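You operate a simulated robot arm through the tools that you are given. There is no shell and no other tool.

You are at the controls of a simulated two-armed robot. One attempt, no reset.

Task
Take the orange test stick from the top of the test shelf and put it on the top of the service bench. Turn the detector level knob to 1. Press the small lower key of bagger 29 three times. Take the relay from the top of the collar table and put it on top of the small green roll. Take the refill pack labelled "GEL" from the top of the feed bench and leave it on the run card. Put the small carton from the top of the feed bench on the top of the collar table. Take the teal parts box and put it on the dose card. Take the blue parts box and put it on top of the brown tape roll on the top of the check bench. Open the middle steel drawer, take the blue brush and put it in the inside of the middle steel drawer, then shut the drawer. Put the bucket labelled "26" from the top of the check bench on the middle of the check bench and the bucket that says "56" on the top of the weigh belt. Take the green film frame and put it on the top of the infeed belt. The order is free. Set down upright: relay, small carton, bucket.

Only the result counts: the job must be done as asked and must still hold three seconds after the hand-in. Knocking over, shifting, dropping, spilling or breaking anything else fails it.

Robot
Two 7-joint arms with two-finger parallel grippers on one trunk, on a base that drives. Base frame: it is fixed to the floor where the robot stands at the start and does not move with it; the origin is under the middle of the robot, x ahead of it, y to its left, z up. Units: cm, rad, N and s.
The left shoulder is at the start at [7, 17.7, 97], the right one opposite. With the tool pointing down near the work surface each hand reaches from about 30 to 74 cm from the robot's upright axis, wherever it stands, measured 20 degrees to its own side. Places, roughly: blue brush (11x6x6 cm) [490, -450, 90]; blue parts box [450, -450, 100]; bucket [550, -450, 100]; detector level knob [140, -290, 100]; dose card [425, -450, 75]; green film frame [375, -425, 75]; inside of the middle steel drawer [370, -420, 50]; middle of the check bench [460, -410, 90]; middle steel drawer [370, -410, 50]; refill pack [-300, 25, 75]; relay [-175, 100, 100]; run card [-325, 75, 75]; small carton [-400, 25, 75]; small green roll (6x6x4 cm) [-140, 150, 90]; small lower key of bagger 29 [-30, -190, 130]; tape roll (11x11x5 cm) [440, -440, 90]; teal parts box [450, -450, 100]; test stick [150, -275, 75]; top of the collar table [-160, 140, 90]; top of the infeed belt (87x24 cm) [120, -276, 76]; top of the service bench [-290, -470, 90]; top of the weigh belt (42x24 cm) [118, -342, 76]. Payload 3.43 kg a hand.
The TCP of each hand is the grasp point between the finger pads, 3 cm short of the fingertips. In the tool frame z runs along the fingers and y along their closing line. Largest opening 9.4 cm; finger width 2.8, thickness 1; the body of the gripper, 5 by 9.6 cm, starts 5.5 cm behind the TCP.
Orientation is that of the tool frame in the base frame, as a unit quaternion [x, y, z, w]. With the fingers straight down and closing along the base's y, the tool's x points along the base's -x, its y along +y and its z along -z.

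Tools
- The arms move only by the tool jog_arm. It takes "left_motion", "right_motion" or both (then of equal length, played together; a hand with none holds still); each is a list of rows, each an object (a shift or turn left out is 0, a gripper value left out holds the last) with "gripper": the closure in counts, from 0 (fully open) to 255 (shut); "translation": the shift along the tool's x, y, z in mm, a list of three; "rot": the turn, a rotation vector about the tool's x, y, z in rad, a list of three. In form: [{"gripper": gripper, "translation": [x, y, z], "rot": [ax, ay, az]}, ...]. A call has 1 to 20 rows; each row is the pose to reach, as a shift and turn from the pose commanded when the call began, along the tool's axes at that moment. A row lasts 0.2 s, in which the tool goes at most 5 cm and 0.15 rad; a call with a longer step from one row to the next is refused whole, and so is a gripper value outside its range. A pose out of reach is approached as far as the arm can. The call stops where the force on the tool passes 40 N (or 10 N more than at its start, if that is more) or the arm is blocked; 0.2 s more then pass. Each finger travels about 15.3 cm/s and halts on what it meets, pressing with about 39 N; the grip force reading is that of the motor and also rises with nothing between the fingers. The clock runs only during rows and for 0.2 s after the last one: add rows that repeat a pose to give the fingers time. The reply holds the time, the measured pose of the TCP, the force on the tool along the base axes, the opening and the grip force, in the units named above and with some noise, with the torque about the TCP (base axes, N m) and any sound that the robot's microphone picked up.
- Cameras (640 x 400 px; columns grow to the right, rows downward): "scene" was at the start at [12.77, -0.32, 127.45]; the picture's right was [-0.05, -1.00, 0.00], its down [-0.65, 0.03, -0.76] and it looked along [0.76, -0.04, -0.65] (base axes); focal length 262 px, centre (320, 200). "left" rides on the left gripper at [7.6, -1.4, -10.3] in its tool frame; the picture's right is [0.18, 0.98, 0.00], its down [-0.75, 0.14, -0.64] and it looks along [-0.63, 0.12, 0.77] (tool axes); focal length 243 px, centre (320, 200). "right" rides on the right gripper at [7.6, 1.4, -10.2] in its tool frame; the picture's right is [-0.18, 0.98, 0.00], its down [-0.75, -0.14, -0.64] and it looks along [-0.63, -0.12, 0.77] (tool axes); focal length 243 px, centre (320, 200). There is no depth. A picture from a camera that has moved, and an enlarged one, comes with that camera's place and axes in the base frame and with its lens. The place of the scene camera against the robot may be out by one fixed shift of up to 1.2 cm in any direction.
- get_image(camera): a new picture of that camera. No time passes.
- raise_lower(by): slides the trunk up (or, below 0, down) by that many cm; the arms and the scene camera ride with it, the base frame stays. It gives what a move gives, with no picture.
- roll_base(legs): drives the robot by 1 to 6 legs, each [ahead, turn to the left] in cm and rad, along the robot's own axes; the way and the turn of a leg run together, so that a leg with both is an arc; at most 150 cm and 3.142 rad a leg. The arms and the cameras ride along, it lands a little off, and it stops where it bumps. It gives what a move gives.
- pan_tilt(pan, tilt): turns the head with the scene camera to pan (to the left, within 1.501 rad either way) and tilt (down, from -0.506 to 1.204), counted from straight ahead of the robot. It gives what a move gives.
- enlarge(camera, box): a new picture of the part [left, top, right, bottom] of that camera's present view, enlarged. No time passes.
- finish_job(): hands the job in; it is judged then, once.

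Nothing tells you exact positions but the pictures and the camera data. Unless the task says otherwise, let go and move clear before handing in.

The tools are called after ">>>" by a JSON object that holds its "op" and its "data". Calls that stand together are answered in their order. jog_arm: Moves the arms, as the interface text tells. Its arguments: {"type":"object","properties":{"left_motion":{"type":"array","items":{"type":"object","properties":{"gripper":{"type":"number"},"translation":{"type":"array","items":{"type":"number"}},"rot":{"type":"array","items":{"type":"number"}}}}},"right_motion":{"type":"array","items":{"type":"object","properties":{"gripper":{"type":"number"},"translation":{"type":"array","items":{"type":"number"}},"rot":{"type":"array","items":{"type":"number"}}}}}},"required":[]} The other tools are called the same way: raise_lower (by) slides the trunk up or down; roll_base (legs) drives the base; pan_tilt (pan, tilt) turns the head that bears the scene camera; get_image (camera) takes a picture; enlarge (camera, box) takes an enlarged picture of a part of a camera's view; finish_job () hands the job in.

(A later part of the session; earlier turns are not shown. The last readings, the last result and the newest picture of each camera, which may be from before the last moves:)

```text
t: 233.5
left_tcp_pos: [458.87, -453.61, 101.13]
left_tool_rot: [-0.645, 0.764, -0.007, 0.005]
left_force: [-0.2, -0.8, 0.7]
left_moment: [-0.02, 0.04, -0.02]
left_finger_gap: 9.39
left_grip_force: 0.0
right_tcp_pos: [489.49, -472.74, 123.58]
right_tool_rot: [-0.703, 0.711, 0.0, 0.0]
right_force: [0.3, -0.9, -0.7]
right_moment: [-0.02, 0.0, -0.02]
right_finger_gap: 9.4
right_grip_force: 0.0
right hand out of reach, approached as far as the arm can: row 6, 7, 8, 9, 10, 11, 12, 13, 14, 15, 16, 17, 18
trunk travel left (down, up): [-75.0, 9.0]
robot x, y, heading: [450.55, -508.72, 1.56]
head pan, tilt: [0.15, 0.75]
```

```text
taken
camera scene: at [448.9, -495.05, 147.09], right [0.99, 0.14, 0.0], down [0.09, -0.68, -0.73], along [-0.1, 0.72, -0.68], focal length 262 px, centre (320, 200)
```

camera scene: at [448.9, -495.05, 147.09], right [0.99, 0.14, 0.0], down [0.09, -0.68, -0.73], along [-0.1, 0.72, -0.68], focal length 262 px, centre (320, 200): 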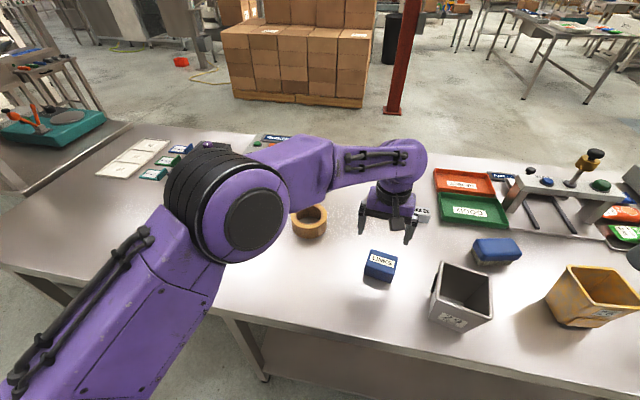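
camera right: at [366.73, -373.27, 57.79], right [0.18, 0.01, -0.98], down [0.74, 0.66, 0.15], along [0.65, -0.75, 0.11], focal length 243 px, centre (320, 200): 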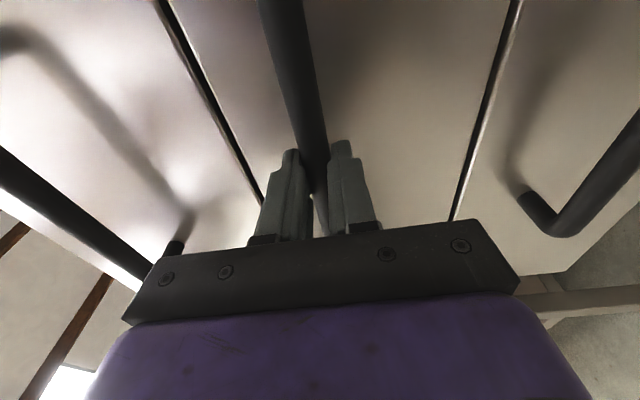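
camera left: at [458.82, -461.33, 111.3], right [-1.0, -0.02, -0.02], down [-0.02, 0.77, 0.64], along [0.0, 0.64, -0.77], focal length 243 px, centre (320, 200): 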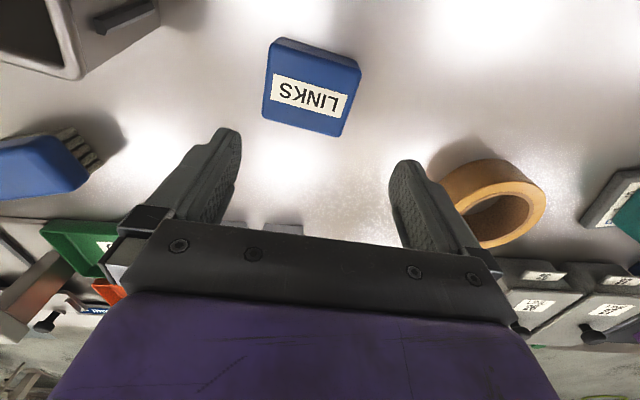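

Aligned to within about 1 cm. I'll correct that, descend and grip the blue box.

>>> {"op": "jog_arm", "data": {"left_motion": [{"translation": [9, -13, 0], "rot": [0, 0, 0.03]}, {"translation": [9, -13, 35], "rot": [0, 0, 0.03]}, {"translation": [9, -13, 70], "rot": [0, 0, 0.03]}, {"translation": [9, -13, 100], "rot": [0, 0, 0.03]}, {"translation": [9, -13, 112], "rot": [0, 0, 0.03]}, {"translation": [9, -13, 116], "rot": [0, 0, 0.03]}, {"translation": [9, -13, 116], "rot": [0, 0, 0.03], "gripper": 255}, {"translation": [9, -13, 116], "rot": [0, 0, 0.03], "gripper": 255}, {"translation": [9, -13, 116], "rot": [0, 0, 0.03], "gripper": 255}]}}

>>> {"op": "get_image", "data": {"camera": "left"}}

```text
t: 235.5
left_tcp_pos: [460.66, -455.39, 89.13]
left_tool_rot: [-0.627, 0.779, 0.001, 0.001]
left_force: [1.2, 0.4, 12.7]
left_moment: [0.14, -0.29, -0.01]
left_finger_gap: 7.92
left_grip_force: 38.7
right_tcp_pos: [489.51, -472.97, 123.62]
right_tool_rot: [-0.703, 0.711, 0.002, 0.002]
right_force: [0.5, 0.6, 0.4]
right_moment: [-0.01, -0.02, 0.01]
right_finger_gap: 9.41
right_grip_force: 0.0
trunk travel left (down, up): [-75.0, 9.0]
robot x, y, heading: [450.83, -508.46, 1.557]
head pan, tilt: [0.15, 0.75]
```

```text
taken
camera left: at [460.32, -463.21, 99.22], right [-1.0, 0.03, 0.0], down [0.02, 0.76, 0.64], along [0.02, 0.64, -0.76], focal length 243 px, centre (320, 200)
```

left: 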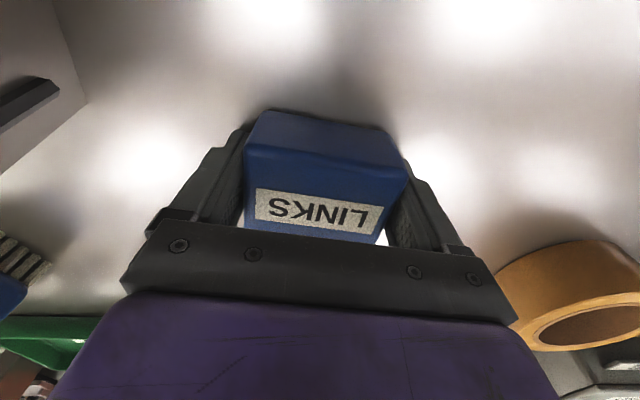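

The blue box is gripped. I'll lift it and carry it over the tape roll.

>>> {"op": "jog_arm", "data": {"left_motion": [{"translation": [0, 0, -30]}, {"translation": [0, 0, -70]}, {"translation": [0, 0, -110]}, {"translation": [-9, 35, -110]}, {"translation": [-19, 70, -110]}, {"translation": [-28, 105, -110]}, {"translation": [-38, 140, -110]}, {"translation": [-47, 175, -110]}, {"translation": [-57, 210, -110]}, {"translation": [-66, 245, -110]}, {"translation": [-66, 245, -110]}]}}

>>> {"op": "get_image", "data": {"camera": "left"}}

>>> {"op": "enlarge", "data": {"camera": "scene", "box": [200, 150, 420, 288]}}

```text
t: 237.9
left_tcp_pos: [438.19, -443.71, 100.08]
left_tool_rot: [-0.626, 0.78, 0.0, 0.0]
left_force: [0.6, -0.1, -1.8]
left_moment: [-0.01, 0.0, -0.01]
left_finger_gap: 7.89
left_grip_force: 38.8
right_tcp_pos: [489.45, -472.86, 123.62]
right_tool_rot: [-0.703, 0.711, 0.001, 0.001]
right_force: [-0.2, 0.2, 0.9]
right_moment: [0.0, 0.0, 0.02]
right_finger_gap: 9.39
right_grip_force: 0.0
trunk travel left (down, up): [-75.0, 9.0]
robot x, y, heading: [450.82, -508.72, 1.562]
head pan, tilt: [0.15, 0.75]
```

```text
taken
camera left: at [437.96, -451.55, 110.28], right [-1.0, 0.03, 0.0], down [0.02, 0.77, 0.64], along [0.02, 0.64, -0.77], focal length 243 px, centre (320, 200)
```

left: 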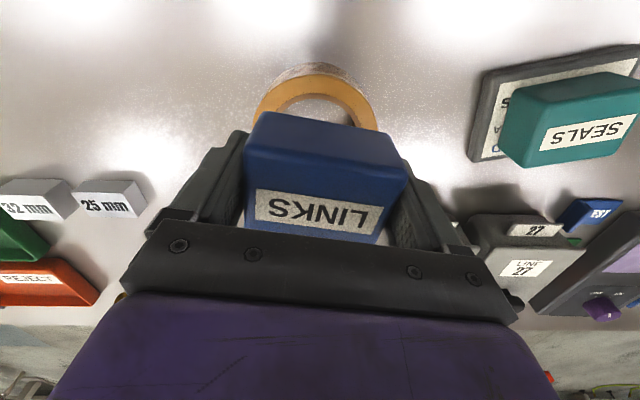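

```text
2.90 times, centred on (310, 219) of scene
camera zoom: at [448.96, -495.17, 147.09], right [0.99, 0.14, 0.0], down [0.09, -0.68, -0.73], along [-0.1, 0.72, -0.68], focal length 761 px, centre (349, 145)
```

zoom: 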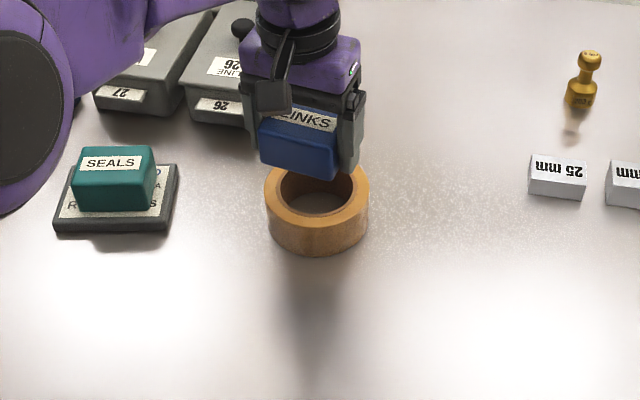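

The tape roll's centre works out at [438.7, -441.7], so the box needs to go 14 mm further forward. I'll shift it and lower it to just above the roll.

>>> {"op": "jog_arm", "data": {"left_motion": [{"translation": [-14, -1, 0]}, {"translation": [-14, -1, 25]}, {"translation": [-14, -1, 42]}, {"translation": [-14, -1, 50]}, {"translation": [-14, -1, 50]}]}}

>>> {"op": "get_image", "data": {"camera": "left"}}

>>> {"op": "enlarge", "data": {"camera": "scene", "box": [230, 150, 390, 250]}}

```text
t: 239.1
left_tcp_pos: [438.55, -442.26, 94.95]
left_tool_rot: [-0.625, 0.78, 0.0, 0.001]
left_force: [0.5, 0.3, -1.0]
left_moment: [-0.01, 0.02, -0.01]
left_finger_gap: 7.89
left_grip_force: 38.5
right_tcp_pos: [489.37, -472.73, 123.64]
right_tool_rot: [-0.704, 0.711, 0.001, 0.001]
right_force: [0.5, -0.1, 0.1]
right_moment: [-0.02, -0.02, -0.05]
right_finger_gap: 9.4
right_grip_force: 0.0
trunk travel left (down, up): [-75.0, 9.0]
robot x, y, heading: [450.54, -508.68, 1.56]
head pan, tilt: [0.15, 0.75]
```

```text
taken
camera left: at [438.28, -450.12, 105.18], right [-1.0, 0.03, 0.0], down [0.02, 0.77, 0.64], along [0.02, 0.64, -0.77], focal length 243 px, centre (320, 200)
```

left: 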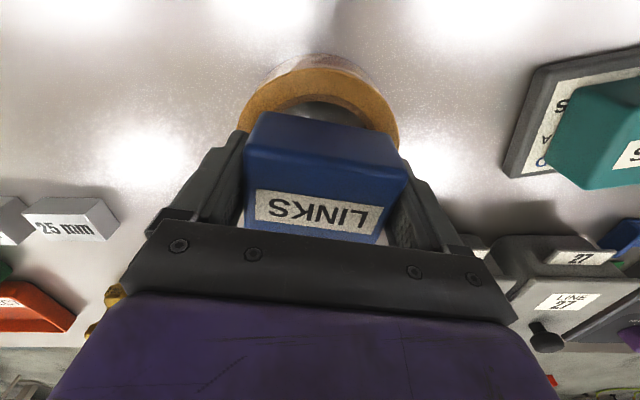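

```text
4.00 times, centred on (310, 200) of scene
camera zoom: at [448.9, -495.16, 147.09], right [0.99, 0.14, 0.0], down [0.09, -0.68, -0.73], along [-0.1, 0.72, -0.68], focal length 1050 px, centre (360, 200)
```

zoom: 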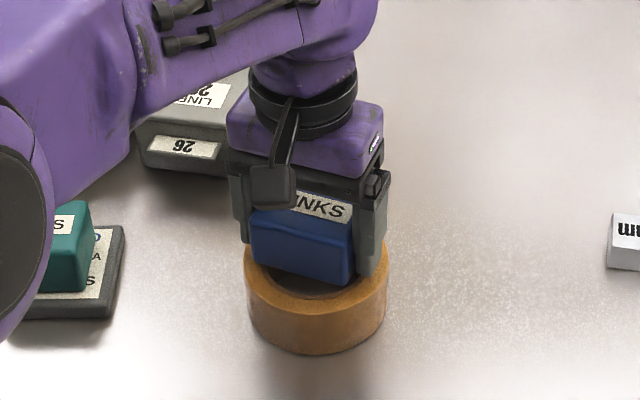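

The box is centred over the roll. I'll lower it the last centimetre.

>>> {"op": "jog_arm", "data": {"left_motion": [{"translation": [0, 0, 4]}, {"translation": [0, 0, 6]}, {"translation": [0, 0, 8]}, {"translation": [0, 0, 9]}, {"translation": [0, 0, 10]}]}}

```text
t: 240.3
left_tcp_pos: [438.66, -442.24, 93.91]
left_tool_rot: [-0.627, 0.779, 0.001, 0.0]
left_force: [-0.1, -0.3, -1.6]
left_moment: [-0.03, 0.0, -0.02]
left_finger_gap: 7.9
left_grip_force: 38.8
right_tcp_pos: [489.42, -472.73, 123.69]
right_tool_rot: [-0.704, 0.71, 0.001, 0.0]
right_force: [0.2, 0.6, -0.6]
right_moment: [0.0, 0.01, 0.01]
right_finger_gap: 9.38
right_grip_force: 0.0
trunk travel left (down, up): [-75.0, 9.0]
robot x, y, heading: [450.32, -508.52, 1.561]
head pan, tilt: [0.15, 0.75]
```

>>> {"op": "jog_arm", "data": {"left_motion": [{"translation": [0, 0, 2]}, {"translation": [0, 0, 3]}, {"translation": [0, 0, 4]}, {"translation": [0, 0, 5]}]}}

>>> {"op": "enlarge", "data": {"camera": "scene", "box": [230, 150, 390, 250]}}

```text
t: 241.3
left_tcp_pos: [438.49, -442.31, 93.75]
left_tool_rot: [-0.627, 0.779, 0.002, 0.003]
left_force: [-1.0, 5.3, 15.9]
left_moment: [-0.15, -0.31, 0.1]
left_finger_gap: 7.89
left_grip_force: 39.3
right_tcp_pos: [489.55, -472.91, 123.76]
right_tool_rot: [-0.703, 0.711, 0.002, 0.001]
right_force: [0.1, 0.7, -0.6]
right_moment: [-0.01, 0.01, -0.01]
right_finger_gap: 9.38
right_grip_force: 0.1
trunk travel left (down, up): [-75.0, 9.0]
robot x, y, heading: [450.59, -508.47, 1.56]
head pan, tilt: [0.15, 0.75]
```

```text
4.00 times, centred on (310, 200) of scene
camera zoom: at [448.93, -495.32, 147.13], right [0.99, 0.14, 0.0], down [0.09, -0.67, -0.73], along [-0.1, 0.73, -0.68], focal length 1050 px, centre (360, 200)
```

zoom: 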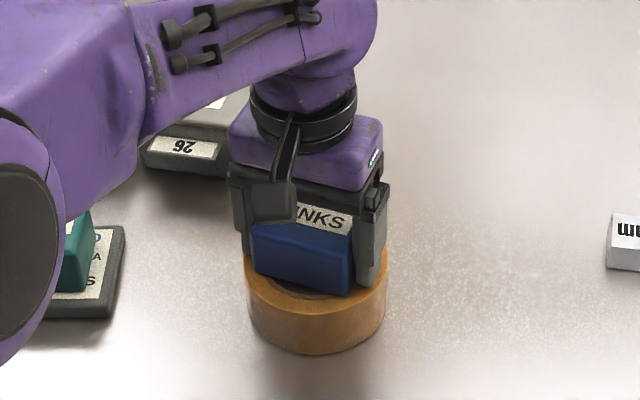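

Contact is felt and the box sits on the roll. I'll ease off, release and rise.

>>> {"op": "jog_arm", "data": {"left_motion": [{"translation": [0, 0, -2]}, {"translation": [0, 0, -2], "gripper": 0}, {"translation": [0, 0, -2], "gripper": 0}, {"translation": [0, 0, -10], "gripper": 0}, {"translation": [0, 0, -40], "gripper": 0}, {"translation": [0, 0, -80], "gripper": 0}, {"translation": [0, 0, -120], "gripper": 0}]}}

>>> {"op": "enlarge", "data": {"camera": "scene", "box": [200, 150, 420, 288]}}

>>> {"op": "get_image", "data": {"camera": "left"}}

```text
t: 242.9
left_tcp_pos: [438.47, -442.44, 105.45]
left_tool_rot: [-0.626, 0.78, 0.0, 0.0]
left_force: [1.3, -0.4, 0.4]
left_moment: [0.03, -0.02, 0.02]
left_finger_gap: 9.39
left_grip_force: 0.0
right_tcp_pos: [489.54, -472.79, 123.57]
right_tool_rot: [-0.703, 0.711, 0.002, 0.001]
right_force: [-0.3, -0.3, 0.7]
right_moment: [-0.01, -0.03, -0.01]
right_finger_gap: 9.39
right_grip_force: 0.0
trunk travel left (down, up): [-75.0, 9.0]
robot x, y, heading: [450.76, -508.71, 1.555]
head pan, tilt: [0.15, 0.75]
```

```text
2.90 times, centred on (310, 219) of scene
camera zoom: at [448.91, -495.24, 147.09], right [0.99, 0.14, 0.0], down [0.09, -0.68, -0.73], along [-0.1, 0.72, -0.68], focal length 761 px, centre (349, 145)
```

zoom: 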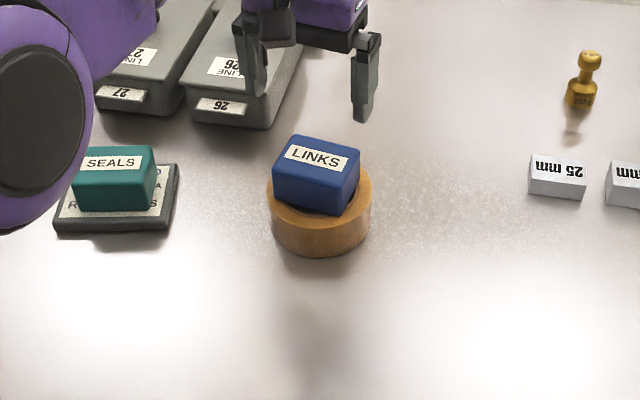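

```text
taken
camera left: at [438.24, -450.23, 115.65], right [-1.0, 0.03, 0.0], down [0.02, 0.77, 0.64], along [0.02, 0.64, -0.77], focal length 243 px, centre (320, 200)
```

left: 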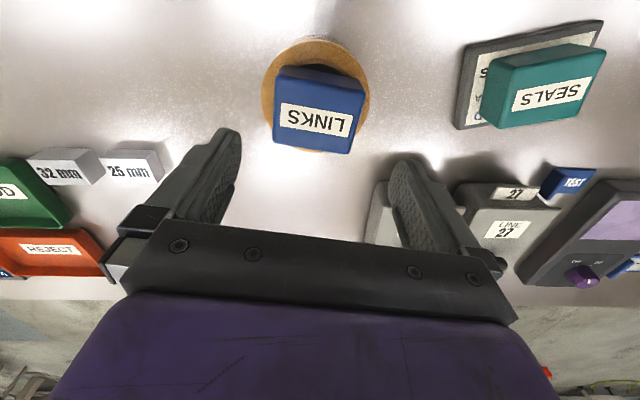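

Both boxes are placed. I'll retract the left hand and move the base east to x about 505 for the brush and bucket 26.

>>> {"op": "jog_arm", "data": {"left_motion": [{"translation": [0, 0, -40]}, {"translation": [20, 0, -80], "rot": [0, 0, -0.1]}, {"translation": [60, 10, -120], "rot": [0, 0, -0.2]}, {"translation": [100, 20, -150], "rot": [0, 0, -0.2]}, {"translation": [140, 30, -180], "rot": [0, 0, -0.2]}, {"translation": [180, 40, -200], "rot": [0, 0, -0.2]}], "right_motion": [{"translation": [0, 20, -10]}, {"translation": [0, 40, -20]}, {"translation": [0, 60, -30]}, {"translation": [0, 80, -30]}, {"translation": [0, 80, -30]}, {"translation": [0, 80, -30]}]}}

>>> {"op": "roll_base", "data": {"legs": [[-28, 0], [0, -1.56], [55, 0], [0, 1.571], [20, 0]]}}

>>> {"op": "pan_tilt", "data": {"pan": 0.0, "tilt": 0.75}}

>>> {"op": "get_image", "data": {"camera": "scene"}}

>>> {"op": "get_image", "data": {"camera": "left"}}

>>> {"op": "get_image", "data": {"camera": "right"}}

```text
refused: row 3 steps farther than a row can; nothing moved
```

```text
t: 256.5
left_tcp_pos: [491.52, -450.25, 105.48]
left_tool_rot: [-0.634, 0.773, 0.0, 0.0]
left_force: [0.4, 0.8, 0.4]
left_moment: [-0.02, 0.02, 0.0]
left_finger_gap: 9.41
left_grip_force: 0.1
right_tcp_pos: [543.18, -479.76, 123.65]
right_tool_rot: [0.71, -0.704, -0.001, -0.001]
right_force: [0.3, -0.3, 0.5]
right_moment: [0.0, -0.04, 0.0]
right_finger_gap: 9.38
right_grip_force: 0.1
trunk travel left (down, up): [-75.0, 9.0]
robot x, y, heading: [504.91, -516.04, 1.58]
head pan, tilt: [0.15, 0.75]
```

```text
t: 257.2
left_tcp_pos: [491.62, -450.18, 105.35]
left_tool_rot: [-0.635, 0.773, -0.001, -0.001]
left_force: [-0.5, -0.2, 0.2]
left_moment: [-0.04, -0.01, 0.01]
left_finger_gap: 9.41
left_grip_force: 0.1
right_tcp_pos: [543.12, -479.45, 123.67]
right_tool_rot: [0.711, -0.704, -0.001, 0.0]
right_force: [0.4, 0.1, 0.5]
right_moment: [-0.03, 0.02, 0.04]
right_finger_gap: 9.37
right_grip_force: 0.2
trunk travel left (down, up): [-75.0, 9.0]
robot x, y, heading: [505.06, -515.94, 1.585]
head pan, tilt: [0.0, 0.75]
```

```text
taken
camera scene: at [504.35, -502.57, 147.08], right [1.0, 0.01, 0.0], down [0.01, -0.68, -0.73], along [-0.01, 0.73, -0.68], focal length 262 px, centre (320, 200)
```

scene: 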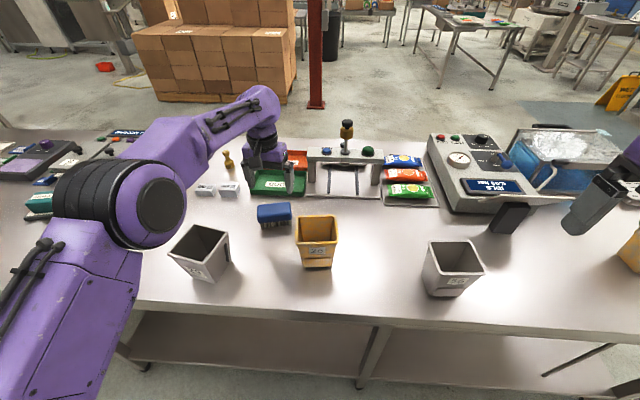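

```text
taken
camera left: at [491.51, -457.94, 115.56], right [-1.0, 0.01, 0.0], down [0.01, 0.77, 0.64], along [0.01, 0.64, -0.77], focal length 243 px, centre (320, 200)
```

left: 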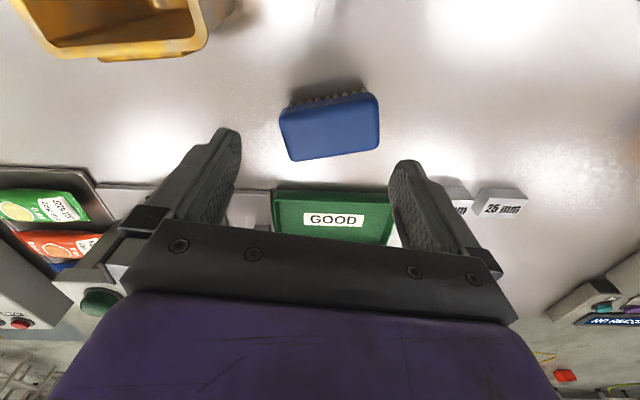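

```text
taken
camera right: at [541.93, -487.22, 133.93], right [-0.98, 0.17, 0.0], down [0.13, 0.75, 0.64], along [0.11, 0.63, -0.77], focal length 243 px, centre (320, 200)
```

right: 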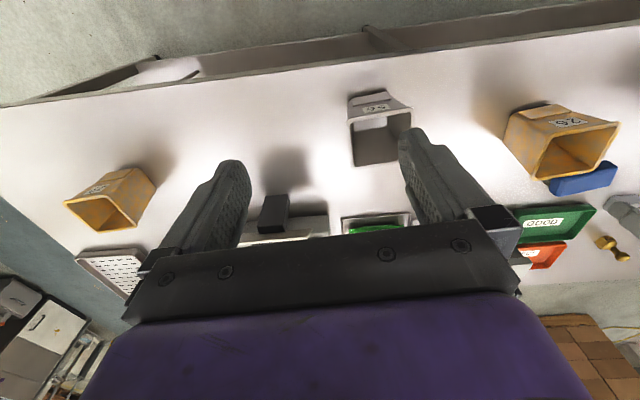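

The base moved although the arm move had been refused; nothing was touched, and the left hand now happens to hover over the brush at [490.4, -447.2]. I'll turn this hand by 1.2 rad so it closes across the brush's short side.

>>> {"op": "jog_arm", "data": {"left_motion": [{"translation": [0, 0, -10], "rot": [0, 0, 0.15]}, {"translation": [0, 0, -10], "rot": [0, 0, 0.3]}, {"translation": [0, 0, -10], "rot": [0, 0, 0.45]}, {"translation": [0, 0, -10], "rot": [0, 0, 0.6]}, {"translation": [0, 0, -10], "rot": [0, 0, 0.75]}, {"translation": [0, 0, -10], "rot": [0, 0, 0.9]}, {"translation": [0, 0, -10], "rot": [0, 0, 1.05]}, {"translation": [0, 0, -10], "rot": [0, 0, 1.2]}, {"translation": [0, 0, -10], "rot": [0, 0, 1.2]}]}}

>>> {"op": "get_image", "data": {"camera": "left"}}

>>> {"op": "get_image", "data": {"camera": "scene"}}

```text
t: 259.2
left_tcp_pos: [491.71, -450.17, 106.49]
left_tool_rot: [-0.086, 0.996, 0.001, 0.001]
left_force: [0.2, 0.7, -0.8]
left_moment: [0.0, -0.03, 0.01]
left_finger_gap: 9.41
left_grip_force: 0.1
right_tcp_pos: [543.24, -479.48, 123.65]
right_tool_rot: [0.711, -0.703, 0.0, -0.001]
right_force: [0.9, -0.4, -0.4]
right_moment: [0.0, -0.01, 0.03]
right_finger_gap: 9.38
right_grip_force: 0.1
trunk travel left (down, up): [-75.0, 9.0]
robot x, y, heading: [505.34, -516.45, 1.579]
head pan, tilt: [0.0, 0.75]
```

```text
taken
camera left: at [484.31, -452.95, 116.63], right [-0.35, 0.94, 0.0], down [0.72, 0.27, 0.64], along [0.6, 0.23, -0.77], focal length 243 px, centre (320, 200)
```

left: 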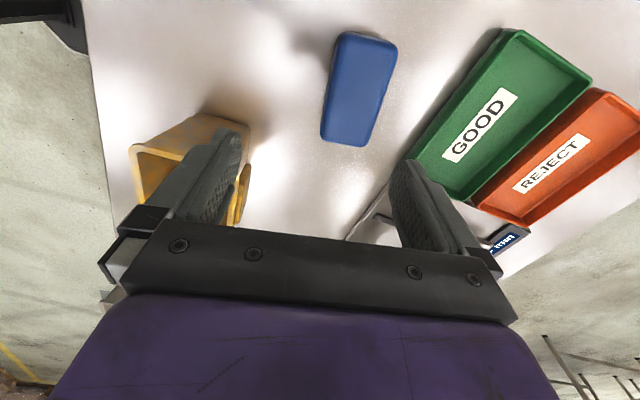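

```text
taken
camera scene: at [504.36, -502.68, 147.09], right [1.0, 0.01, 0.0], down [0.01, -0.68, -0.73], along [-0.01, 0.73, -0.68], focal length 262 px, centre (320, 200)
```

scene: 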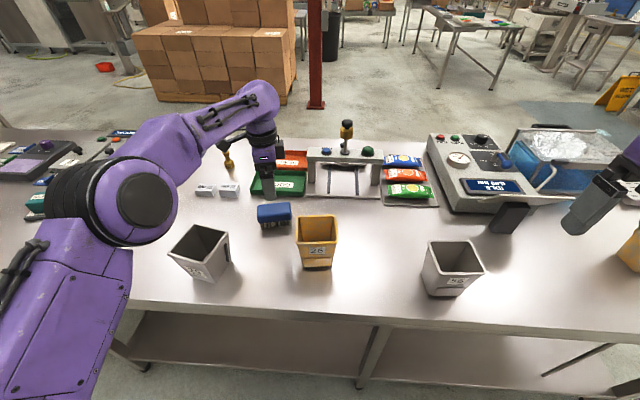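

The hand is square to the brush. I'll shift over its centre, descend and grip.

>>> {"op": "jog_arm", "data": {"left_motion": [{"translation": [9, 34, 0]}, {"translation": [9, 34, 40]}, {"translation": [9, 34, 80]}, {"translation": [9, 34, 120]}, {"translation": [9, 34, 145]}, {"translation": [9, 34, 158]}, {"translation": [9, 34, 158], "gripper": 255}, {"translation": [9, 34, 158], "gripper": 255}, {"translation": [9, 34, 158], "gripper": 255}]}}

>>> {"op": "get_image", "data": {"camera": "left"}}

>>> {"op": "enlarge", "data": {"camera": "scene", "box": [170, 130, 370, 290]}}

```text
t: 261.2
left_tcp_pos: [489.72, -447.72, 90.92]
left_tool_rot: [-0.088, 0.996, 0.005, 0.0]
left_force: [-4.6, 5.7, 23.0]
left_moment: [-0.18, 0.25, -0.05]
left_finger_gap: 6.18
left_grip_force: 38.7
left hand out of reach, approached as far as the arm can: row 1, 2, 3, 4, 5, 6, 7, 8, 9
right_tcp_pos: [543.1, -479.79, 123.69]
right_tool_rot: [0.711, -0.704, -0.002, -0.002]
right_force: [0.2, 1.0, -0.6]
right_moment: [0.04, 0.02, 0.06]
right_finger_gap: 9.41
right_grip_force: 0.1
trunk travel left (down, up): [-75.0, 9.0]
robot x, y, heading: [505.39, -515.79, 1.576]
head pan, tilt: [0.0, 0.75]
```

```text
taken
camera left: at [482.34, -450.63, 101.24], right [-0.35, 0.94, 0.01], down [0.72, 0.27, 0.64], along [0.6, 0.23, -0.76], focal length 243 px, centre (320, 200)
```

left: 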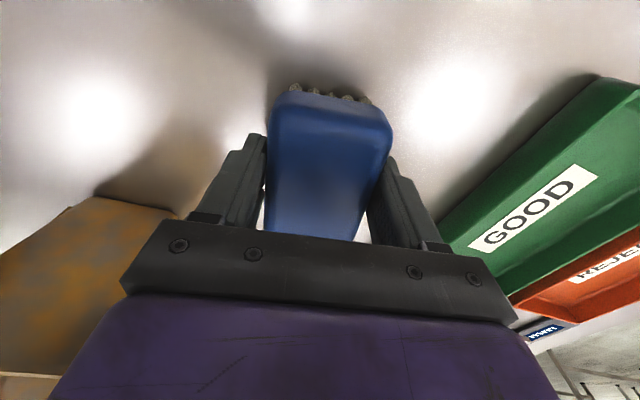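

```text
2.50 times, centred on (270, 210) of scene
camera zoom: at [504.36, -502.98, 147.15], right [1.0, 0.01, 0.0], down [0.01, -0.68, -0.73], along [-0.01, 0.73, -0.68], focal length 656 px, centre (445, 175)
```

zoom: 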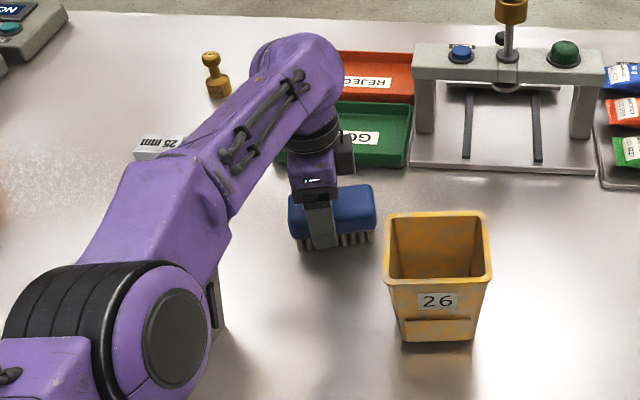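

The brush is gripped at 6.2 cm, though I feel 23 N upward. I'll lift a little and check forces and surroundings.

>>> {"op": "jog_arm", "data": {"left_motion": [{"translation": [0, 0, -10]}, {"translation": [0, 0, -20]}, {"translation": [0, 0, -40]}, {"translation": [0, 0, -60]}]}}

>>> {"op": "get_image", "data": {"camera": "left"}}

>>> {"op": "get_image", "data": {"camera": "scene"}}

```text
t: 262.2
left_tcp_pos: [489.87, -447.48, 96.78]
left_tool_rot: [-0.087, 0.996, -0.001, 0.0]
left_force: [0.1, 0.0, -0.5]
left_moment: [0.0, -0.02, -0.01]
left_finger_gap: 6.17
left_grip_force: 39.1
left hand out of reach, approached as far as the arm can: row 3, 4
right_tcp_pos: [543.17, -479.48, 123.66]
right_tool_rot: [0.711, -0.704, -0.001, 0.0]
right_force: [0.2, -0.5, -0.1]
right_moment: [-0.03, 0.02, -0.03]
right_finger_gap: 9.39
right_grip_force: 0.3
trunk travel left (down, up): [-75.0, 9.0]
robot x, y, heading: [505.58, -516.04, 1.581]
head pan, tilt: [0.0, 0.75]
```

```text
taken
camera left: at [482.46, -450.26, 106.98], right [-0.35, 0.94, 0.0], down [0.72, 0.27, 0.64], along [0.6, 0.22, -0.77], focal length 243 px, centre (320, 200)
```

left: 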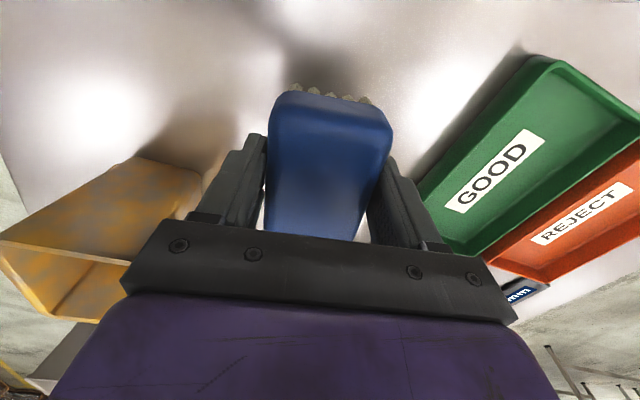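

```text
taken
camera scene: at [504.36, -502.65, 147.08], right [1.0, 0.01, 0.0], down [0.01, -0.68, -0.73], along [-0.01, 0.73, -0.68], focal length 262 px, centre (320, 200)
```

scene: 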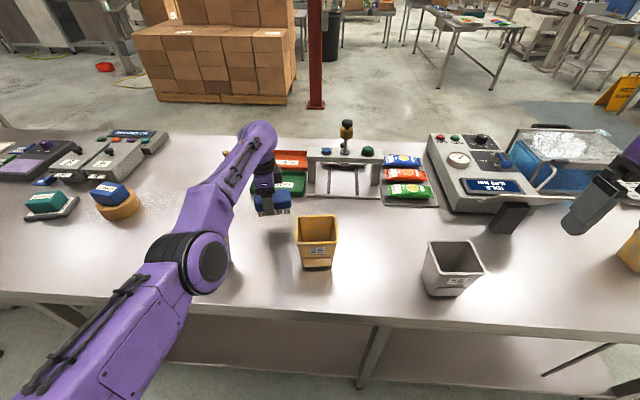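

The brush is held, but my left elbow has dropped low near bucket 29. I'll check that bucket with the right-hand camera before moving on.

>>> {"op": "get_image", "data": {"camera": "right"}}

>>> {"op": "enlarge", "data": {"camera": "scene", "box": [120, 170, 320, 320]}}

```text
taken
camera right: at [541.94, -487.3, 133.94], right [-0.98, 0.17, 0.0], down [0.13, 0.75, 0.64], along [0.11, 0.63, -0.77], focal length 243 px, centre (320, 200)
```

right: 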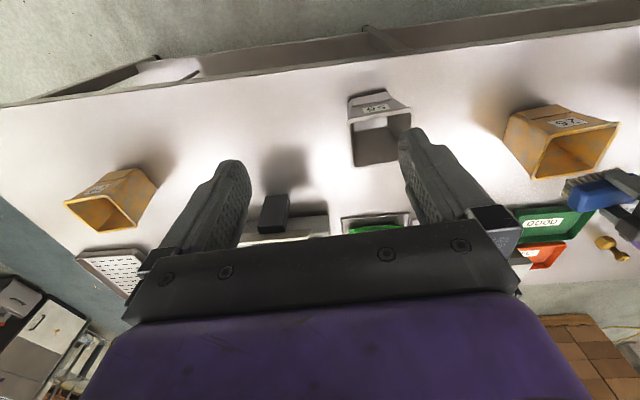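

```text
2.67 times, centred on (220, 245) of scene
camera zoom: at [504.36, -502.65, 147.08], right [1.0, 0.01, 0.0], down [0.01, -0.68, -0.73], along [-0.01, 0.73, -0.68], focal length 700 px, centre (587, 80)
```

zoom: 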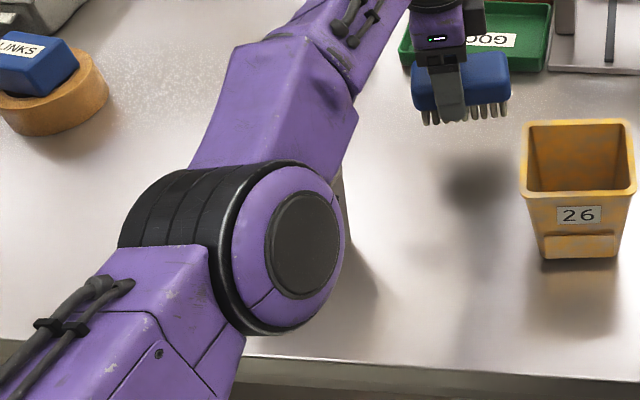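

Bucket 29 still stands where it was, just behind the elbow. I'll lift the whole upper body with the trunk first, which takes the elbow away from it safely.

>>> {"op": "raise_lower", "data": {"by": 9}}

>>> {"op": "jog_arm", "data": {"left_motion": [{"translation": [0, 0, 0], "rot": [0, 0, -0.15]}, {"translation": [0, 0, 0], "rot": [0, 0, -0.3]}, {"translation": [0, 0, 0], "rot": [0, 0, -0.45]}]}}

>>> {"op": "get_image", "data": {"camera": "scene"}}

```text
t: 263.4
left_tcp_pos: [489.76, -447.42, 105.74]
left_tool_rot: [-0.087, 0.996, -0.002, 0.0]
left_force: [0.1, 0.1, -1.3]
left_moment: [-0.01, -0.01, -0.02]
left_finger_gap: 6.14
left_grip_force: 39.4
right_tcp_pos: [543.2, -479.44, 132.62]
right_tool_rot: [0.711, -0.703, -0.001, 0.0]
right_force: [-0.2, 0.0, 0.2]
right_moment: [0.04, 0.0, 0.01]
right_finger_gap: 9.38
right_grip_force: 0.0
trunk travel left (down, up): [-84.0, 0.0]
robot x, y, heading: [504.95, -516.14, 1.585]
head pan, tilt: [0.0, 0.75]
```

```text
t: 264.2
left_tcp_pos: [489.7, -447.45, 105.64]
left_tool_rot: [-0.308, 0.951, -0.001, 0.0]
left_force: [1.1, 0.3, -0.8]
left_moment: [-0.01, 0.01, -0.01]
left_finger_gap: 6.17
left_grip_force: 39.1
right_tcp_pos: [543.18, -479.44, 132.76]
right_tool_rot: [0.71, -0.704, 0.0, 0.0]
right_force: [-0.6, -1.1, -0.8]
right_moment: [0.0, 0.02, 0.02]
right_finger_gap: 9.43
right_grip_force: 0.0
trunk travel left (down, up): [-84.0, 0.0]
robot x, y, heading: [505.33, -515.86, 1.581]
head pan, tilt: [0.0, 0.75]
```

```text
taken
camera scene: at [504.35, -502.63, 156.09], right [1.0, 0.01, 0.0], down [0.01, -0.68, -0.73], along [-0.01, 0.73, -0.68], focal length 262 px, centre (320, 200)
```

scene: 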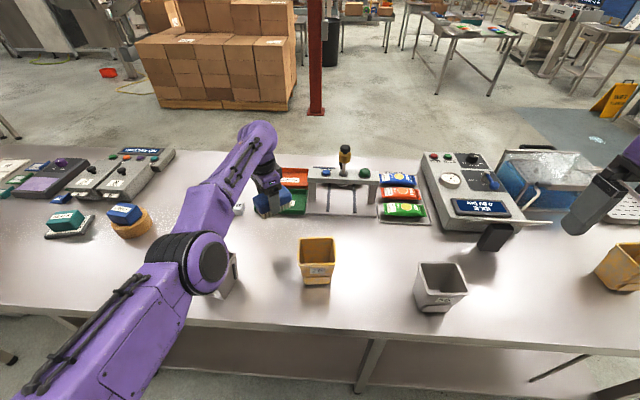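

Bucket 29 is untouched. I'll go on turning the hand back and raise it.

>>> {"op": "jog_arm", "data": {"left_motion": [{"translation": [0, 0, -15], "rot": [0, 0, -0.15]}, {"translation": [0, 0, -30], "rot": [0, 0, -0.3]}, {"translation": [0, 0, -45], "rot": [0, 0, -0.45]}, {"translation": [0, 0, -60], "rot": [0, 0, -0.6]}, {"translation": [0, 0, -75], "rot": [0, 0, -0.75]}, {"translation": [0, 0, -90], "rot": [0, 0, -0.9]}]}}

>>> {"op": "get_image", "data": {"camera": "scene"}}

```text
t: 265.6
left_tcp_pos: [489.36, -447.75, 114.66]
left_tool_rot: [-0.692, 0.722, 0.0, 0.0]
left_force: [0.1, 0.4, -0.8]
left_moment: [-0.03, 0.03, 0.0]
left_finger_gap: 6.16
left_grip_force: 39.4
left hand out of reach, approached as far as the arm can: row 6
right_tcp_pos: [543.12, -479.61, 132.71]
right_tool_rot: [0.711, -0.703, -0.001, 0.0]
right_force: [-0.4, -0.9, 0.6]
right_moment: [-0.03, -0.01, 0.02]
right_finger_gap: 9.4
right_grip_force: 0.1
trunk travel left (down, up): [-84.0, 0.0]
robot x, y, heading: [505.37, -515.92, 1.582]
head pan, tilt: [0.0, 0.75]
```

```text
taken
camera scene: at [504.34, -502.68, 156.09], right [1.0, 0.01, 0.0], down [0.01, -0.68, -0.73], along [-0.01, 0.73, -0.68], focal length 262 px, centre (320, 200)
```

scene: 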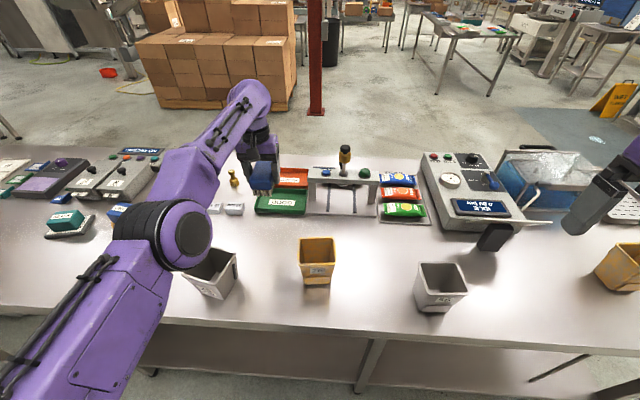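

Everything is clear. I'll draw the left hand with the brush back and up.

>>> {"op": "jog_arm", "data": {"left_motion": [{"translation": [25, 0, -20]}, {"translation": [50, 0, -40]}, {"translation": [75, 0, -60]}, {"translation": [100, 0, -80]}, {"translation": [125, 0, -100]}, {"translation": [150, 0, -120]}, {"translation": [150, 0, -120]}]}}

>>> {"op": "get_image", "data": {"camera": "scene"}}

>>> {"op": "get_image", "data": {"camera": "right"}}

```text
t: 267.2
left_tcp_pos: [488.86, -462.77, 126.42]
left_tool_rot: [-0.691, 0.723, -0.001, -0.001]
left_force: [-0.1, -0.4, -0.8]
left_moment: [-0.02, -0.01, -0.02]
left_finger_gap: 6.17
left_grip_force: 38.7
right_tcp_pos: [543.18, -479.49, 132.68]
right_tool_rot: [0.71, -0.704, -0.001, 0.0]
right_force: [-0.1, 0.1, 0.1]
right_moment: [-0.03, 0.0, 0.02]
right_finger_gap: 9.4
right_grip_force: 0.1
trunk travel left (down, up): [-84.0, 0.0]
robot x, y, heading: [504.97, -516.09, 1.583]
head pan, tilt: [0.0, 0.75]
```

```text
taken
camera scene: at [504.35, -502.58, 156.08], right [1.0, 0.01, 0.0], down [0.01, -0.68, -0.73], along [-0.01, 0.73, -0.68], focal length 262 px, centre (320, 200)
```

scene: 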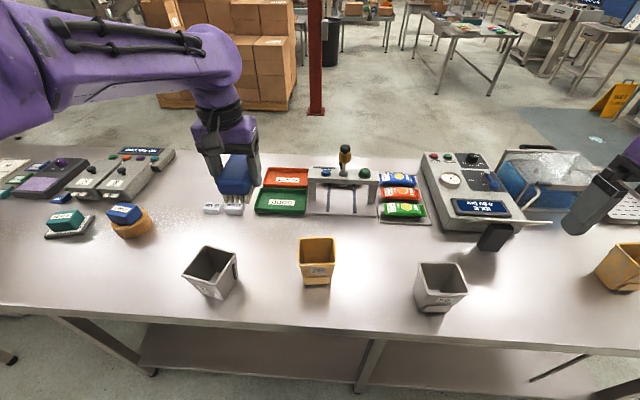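

```text
taken
camera right: at [541.93, -487.23, 142.93], right [-0.98, 0.17, 0.0], down [0.13, 0.75, 0.64], along [0.11, 0.63, -0.77], focal length 243 px, centre (320, 200)
```

right: 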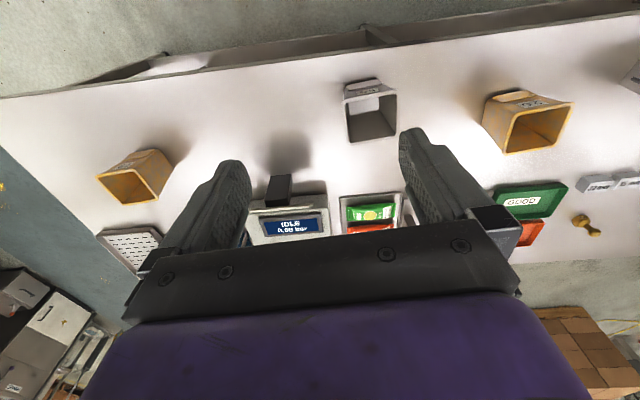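

All is in place, and the left hand holds the brush clear. Bucket 26's rim spans roughly x 498.5–508.6, y -464.3 to -455.6, z 97.5; I'll bring the right hand above its right wall.

>>> {"op": "jog_arm", "data": {"left_motion": [{"translation": [10, 30, 0]}, {"translation": [20, 60, -10]}, {"translation": [30, 90, -20]}, {"translation": [30, 90, -20]}, {"translation": [30, 90, -20]}, {"translation": [30, 90, -20]}, {"translation": [30, 90, -20]}, {"translation": [30, 90, -20]}, {"translation": [30, 90, -20]}, {"translation": [30, 90, -20]}, {"translation": [30, 90, -20]}, {"translation": [30, 90, -20]}, {"translation": [30, 90, -20]}, {"translation": [30, 90, -20]}], "right_motion": [{"translation": [-20, 35, 0]}, {"translation": [-40, 70, 0]}, {"translation": [-60, 105, 0]}, {"translation": [-80, 140, 0]}, {"translation": [-100, 175, 0]}, {"translation": [-120, 210, 0]}, {"translation": [-140, 245, 0]}, {"translation": [-160, 280, 0]}, {"translation": [-180, 315, 0]}, {"translation": [-198, 347, 0]}, {"translation": [-198, 347, 50]}, {"translation": [-198, 347, 100]}, {"translation": [-198, 347, 150]}, {"translation": [-198, 347, 195]}]}}

>>> {"op": "get_image", "data": {"camera": "right"}}

>>> {"op": "get_image", "data": {"camera": "scene"}}

```text
t: 270.2
left_tcp_pos: [479.63, -465.06, 128.72]
left_tool_rot: [-0.69, 0.723, 0.0, -0.001]
left_force: [-0.2, 0.3, -1.4]
left_moment: [0.0, 0.0, 0.02]
left_finger_gap: 6.15
left_grip_force: 39.7
right_tcp_pos: [508.26, -459.77, 113.29]
right_tool_rot: [0.711, -0.703, 0.0, -0.001]
right_force: [0.6, 0.2, -0.7]
right_moment: [0.0, -0.01, 0.0]
right_finger_gap: 9.39
right_grip_force: 0.0
trunk travel left (down, up): [-84.0, 0.0]
robot x, y, heading: [505.2, -516.08, 1.579]
head pan, tilt: [0.0, 0.75]
```

```text
taken
camera right: at [507.03, -467.57, 123.56], right [-0.98, 0.17, 0.0], down [0.13, 0.75, 0.64], along [0.11, 0.63, -0.77], focal length 243 px, centre (320, 200)
```

right: 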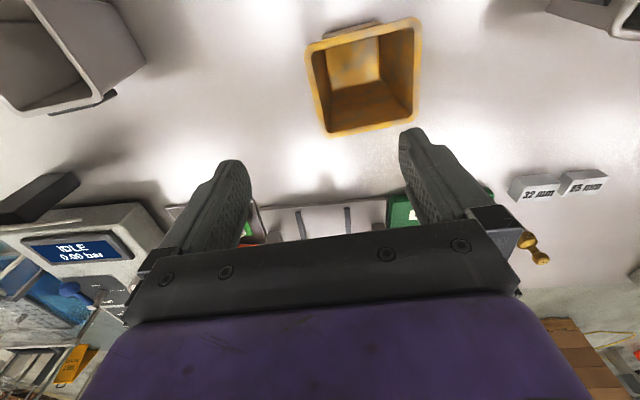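

```text
taken
camera scene: at [504.31, -502.52, 156.08], right [1.0, 0.01, 0.0], down [0.01, -0.68, -0.73], along [-0.01, 0.73, -0.68], focal length 262 px, centre (320, 200)
```

scene: 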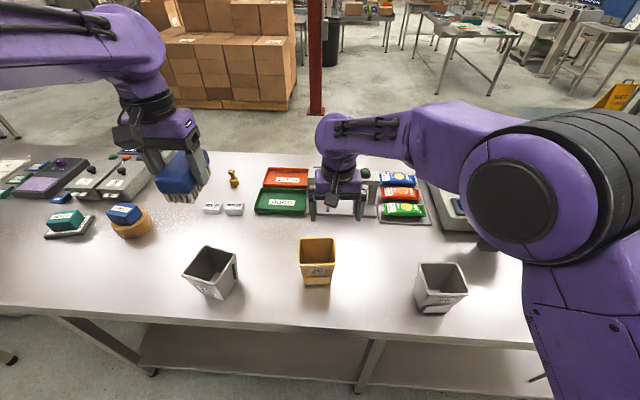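

The right wall of bucket 26 is at x about 508.4, right between my fingers. I'll lower halfway and check the elbow's clearance to bucket 56.

>>> {"op": "jog_arm", "data": {"right_motion": [{"translation": [0, 0, 30]}, {"translation": [0, 0, 60]}, {"translation": [0, 0, 90]}, {"translation": [0, 0, 110]}]}}

>>> {"op": "get_image", "data": {"camera": "right"}}

>>> {"op": "get_image", "data": {"camera": "scene"}}

```text
t: 271.2
left_tcp_pos: [479.71, -465.12, 128.76]
left_tool_rot: [-0.69, 0.724, 0.0, -0.001]
left_force: [-0.7, -0.1, -2.3]
left_moment: [0.01, 0.0, 0.0]
left_finger_gap: 6.19
left_grip_force: 38.8
right_tcp_pos: [508.29, -460.08, 102.19]
right_tool_rot: [0.71, -0.704, -0.001, 0.0]
right_force: [0.2, 0.2, 0.3]
right_moment: [-0.03, 0.03, 0.02]
right_finger_gap: 9.39
right_grip_force: 0.1
trunk travel left (down, up): [-84.0, 0.0]
robot x, y, heading: [505.13, -515.91, 1.58]
head pan, tilt: [0.0, 0.75]
```

```text
taken
camera right: at [507.06, -467.84, 112.53], right [-0.98, 0.17, 0.0], down [0.13, 0.75, 0.64], along [0.11, 0.63, -0.77], focal length 243 px, centre (320, 200)
```

right: 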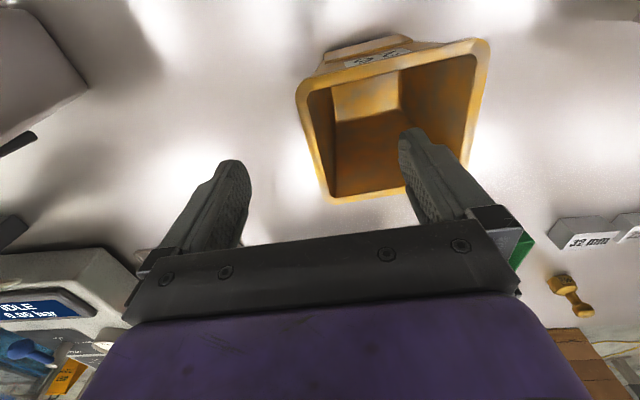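

```text
taken
camera scene: at [504.29, -502.61, 156.09], right [1.0, 0.01, 0.0], down [0.01, -0.68, -0.73], along [-0.01, 0.73, -0.68], focal length 262 px, centre (320, 200)
```

scene: 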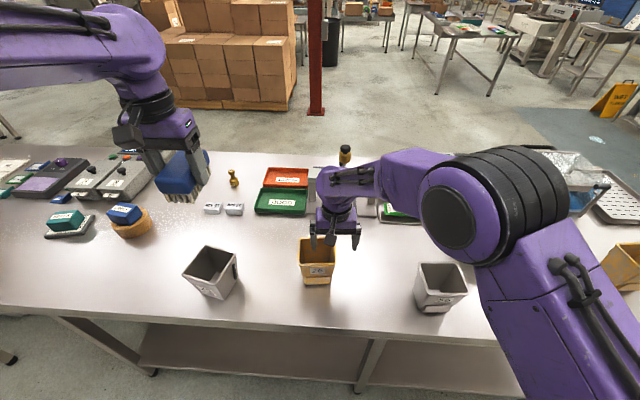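

>>> {"op": "jog_arm", "data": {"right_motion": [{"translation": [0, 0, 20]}, {"translation": [0, 0, 40]}]}}

>>> {"op": "get_image", "data": {"camera": "scene"}}

>>> {"op": "get_image", "data": {"camera": "left"}}

```text
t: 271.8
left_tcp_pos: [479.7, -465.26, 128.8]
left_tool_rot: [-0.69, 0.724, 0.0, -0.001]
left_force: [-0.8, -0.3, -1.2]
left_moment: [0.0, 0.02, 0.0]
left_finger_gap: 6.18
left_grip_force: 39.0
right_tcp_pos: [508.2, -460.06, 98.12]
right_tool_rot: [0.711, -0.704, -0.001, -0.001]
right_force: [-0.5, 0.8, 0.4]
right_moment: [-0.01, 0.0, -0.04]
right_finger_gap: 9.39
right_grip_force: 0.2
trunk travel left (down, up): [-84.0, 0.0]
robot x, y, heading: [504.76, -515.83, 1.582]
head pan, tilt: [0.0, 0.75]
```

```text
taken
camera scene: at [504.29, -502.55, 156.08], right [1.0, 0.01, 0.0], down [0.01, -0.68, -0.73], along [-0.01, 0.73, -0.68], focal length 262 px, centre (320, 200)
```

scene: 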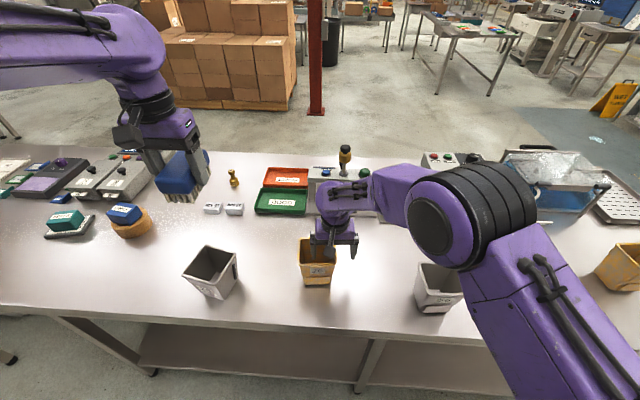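

```text
taken
camera left: at [480.72, -472.89, 138.99], right [-0.99, -0.14, 0.0], down [-0.11, 0.76, 0.64], along [-0.09, 0.63, -0.77], focal length 243 px, centre (320, 200)
```

left: 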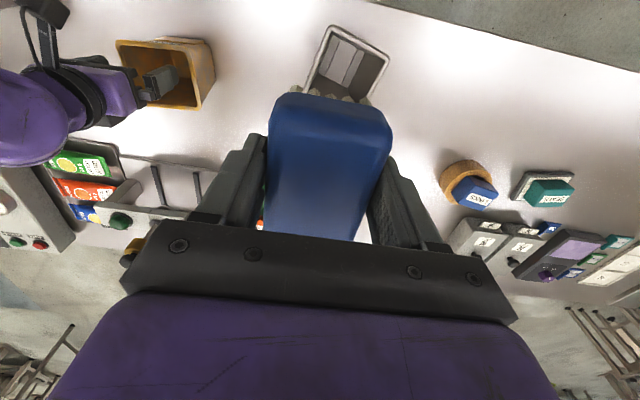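

By geometry the elbow is about 20 cm above bucket 56, so I can go on. I'll lower the last 3 cm and grip the wall.

>>> {"op": "jog_arm", "data": {"right_motion": [{"translation": [0, 0, 15]}, {"translation": [0, 0, 30]}, {"translation": [0, 0, 30], "gripper": 255}, {"translation": [0, 0, 30], "gripper": 255}, {"translation": [0, 0, 30], "gripper": 255}, {"translation": [0, 0, 30], "gripper": 255}]}}

>>> {"op": "get_image", "data": {"camera": "right"}}

>>> {"op": "get_image", "data": {"camera": "scene"}}

```text
t: 273.2
left_tcp_pos: [479.75, -465.4, 128.93]
left_tool_rot: [-0.691, 0.723, 0.0, 0.0]
left_force: [0.6, 0.5, -1.1]
left_moment: [-0.02, -0.01, 0.0]
left_finger_gap: 6.2
left_grip_force: 39.3
right_tcp_pos: [508.21, -460.21, 95.36]
right_tool_rot: [0.711, -0.703, -0.003, -0.003]
right_force: [-2.8, -1.1, 9.1]
right_moment: [0.14, 1.16, 0.22]
right_finger_gap: 1.01
right_grip_force: 38.7
trunk travel left (down, up): [-84.0, 0.0]
robot x, y, heading: [505.13, -515.95, 1.585]
head pan, tilt: [0.0, 0.75]
```

```text
taken
camera right: at [506.95, -467.96, 105.63], right [-0.98, 0.17, 0.0], down [0.13, 0.75, 0.65], along [0.11, 0.64, -0.76], focal length 243 px, centre (320, 200)
```

right: 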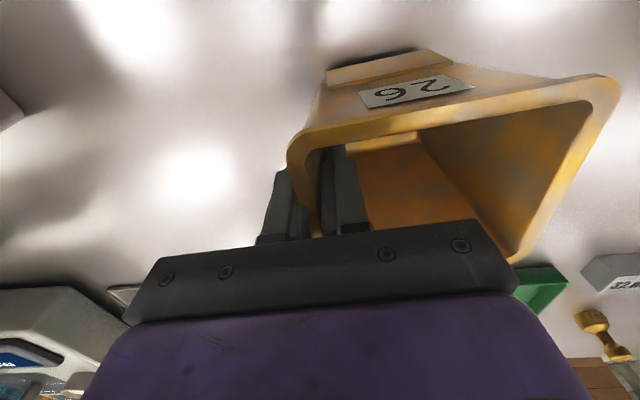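

```text
taken
camera scene: at [504.26, -502.86, 156.11], right [1.0, 0.01, 0.0], down [0.01, -0.68, -0.73], along [-0.01, 0.73, -0.68], focal length 262 px, centre (320, 200)
```

scene: 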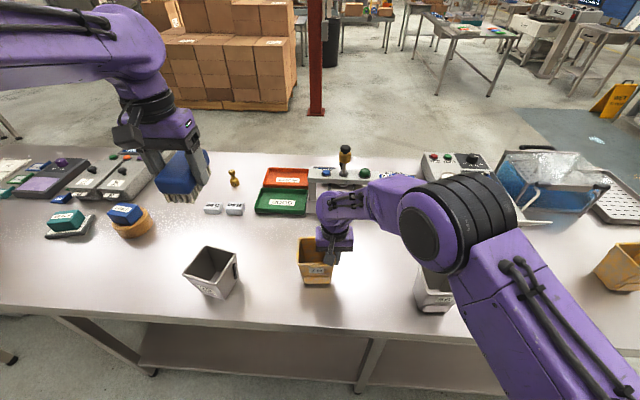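

The wall is gripped. I'll lift slowly and look.

>>> {"op": "jog_arm", "data": {"right_motion": [{"translation": [0, 0, -10]}, {"translation": [0, 0, -20]}, {"translation": [0, 0, -40]}, {"translation": [0, 0, -60]}, {"translation": [0, 0, -90]}, {"translation": [0, 0, -120]}]}}

>>> {"op": "get_image", "data": {"camera": "right"}}

>>> {"op": "get_image", "data": {"camera": "scene"}}

```text
t: 274.6
left_tcp_pos: [479.76, -465.45, 128.84]
left_tool_rot: [-0.691, 0.723, -0.001, 0.0]
left_force: [0.8, -0.6, -1.1]
left_moment: [0.02, 0.0, -0.02]
left_finger_gap: 6.2
left_grip_force: 39.4
right_tcp_pos: [508.33, -460.17, 107.26]
right_tool_rot: [0.712, -0.703, -0.001, -0.001]
right_force: [-0.2, -0.2, -4.2]
right_moment: [0.01, -0.19, -0.02]
right_finger_gap: 0.82
right_grip_force: 38.9
trunk travel left (down, up): [-84.0, 0.0]
robot x, y, heading: [505.43, -516.15, 1.584]
head pan, tilt: [0.0, 0.75]
```

```text
taken
camera right: at [507.06, -467.94, 117.49], right [-0.98, 0.17, 0.0], down [0.13, 0.75, 0.64], along [0.11, 0.63, -0.77], focal length 243 px, centre (320, 200)
```

right: 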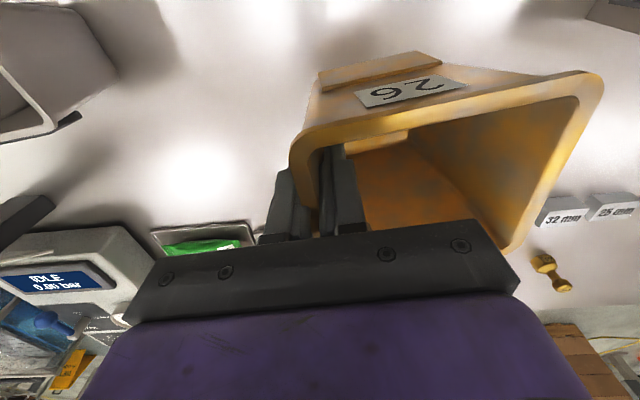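

```text
taken
camera scene: at [504.29, -502.73, 156.09], right [1.0, 0.01, 0.0], down [0.01, -0.68, -0.73], along [-0.01, 0.73, -0.68], focal length 262 px, centre (320, 200)
```

scene: 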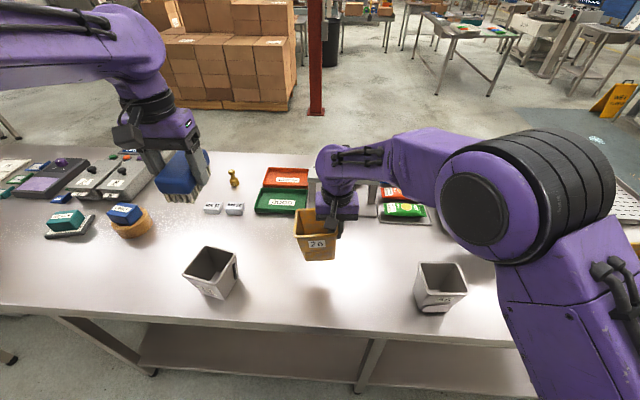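

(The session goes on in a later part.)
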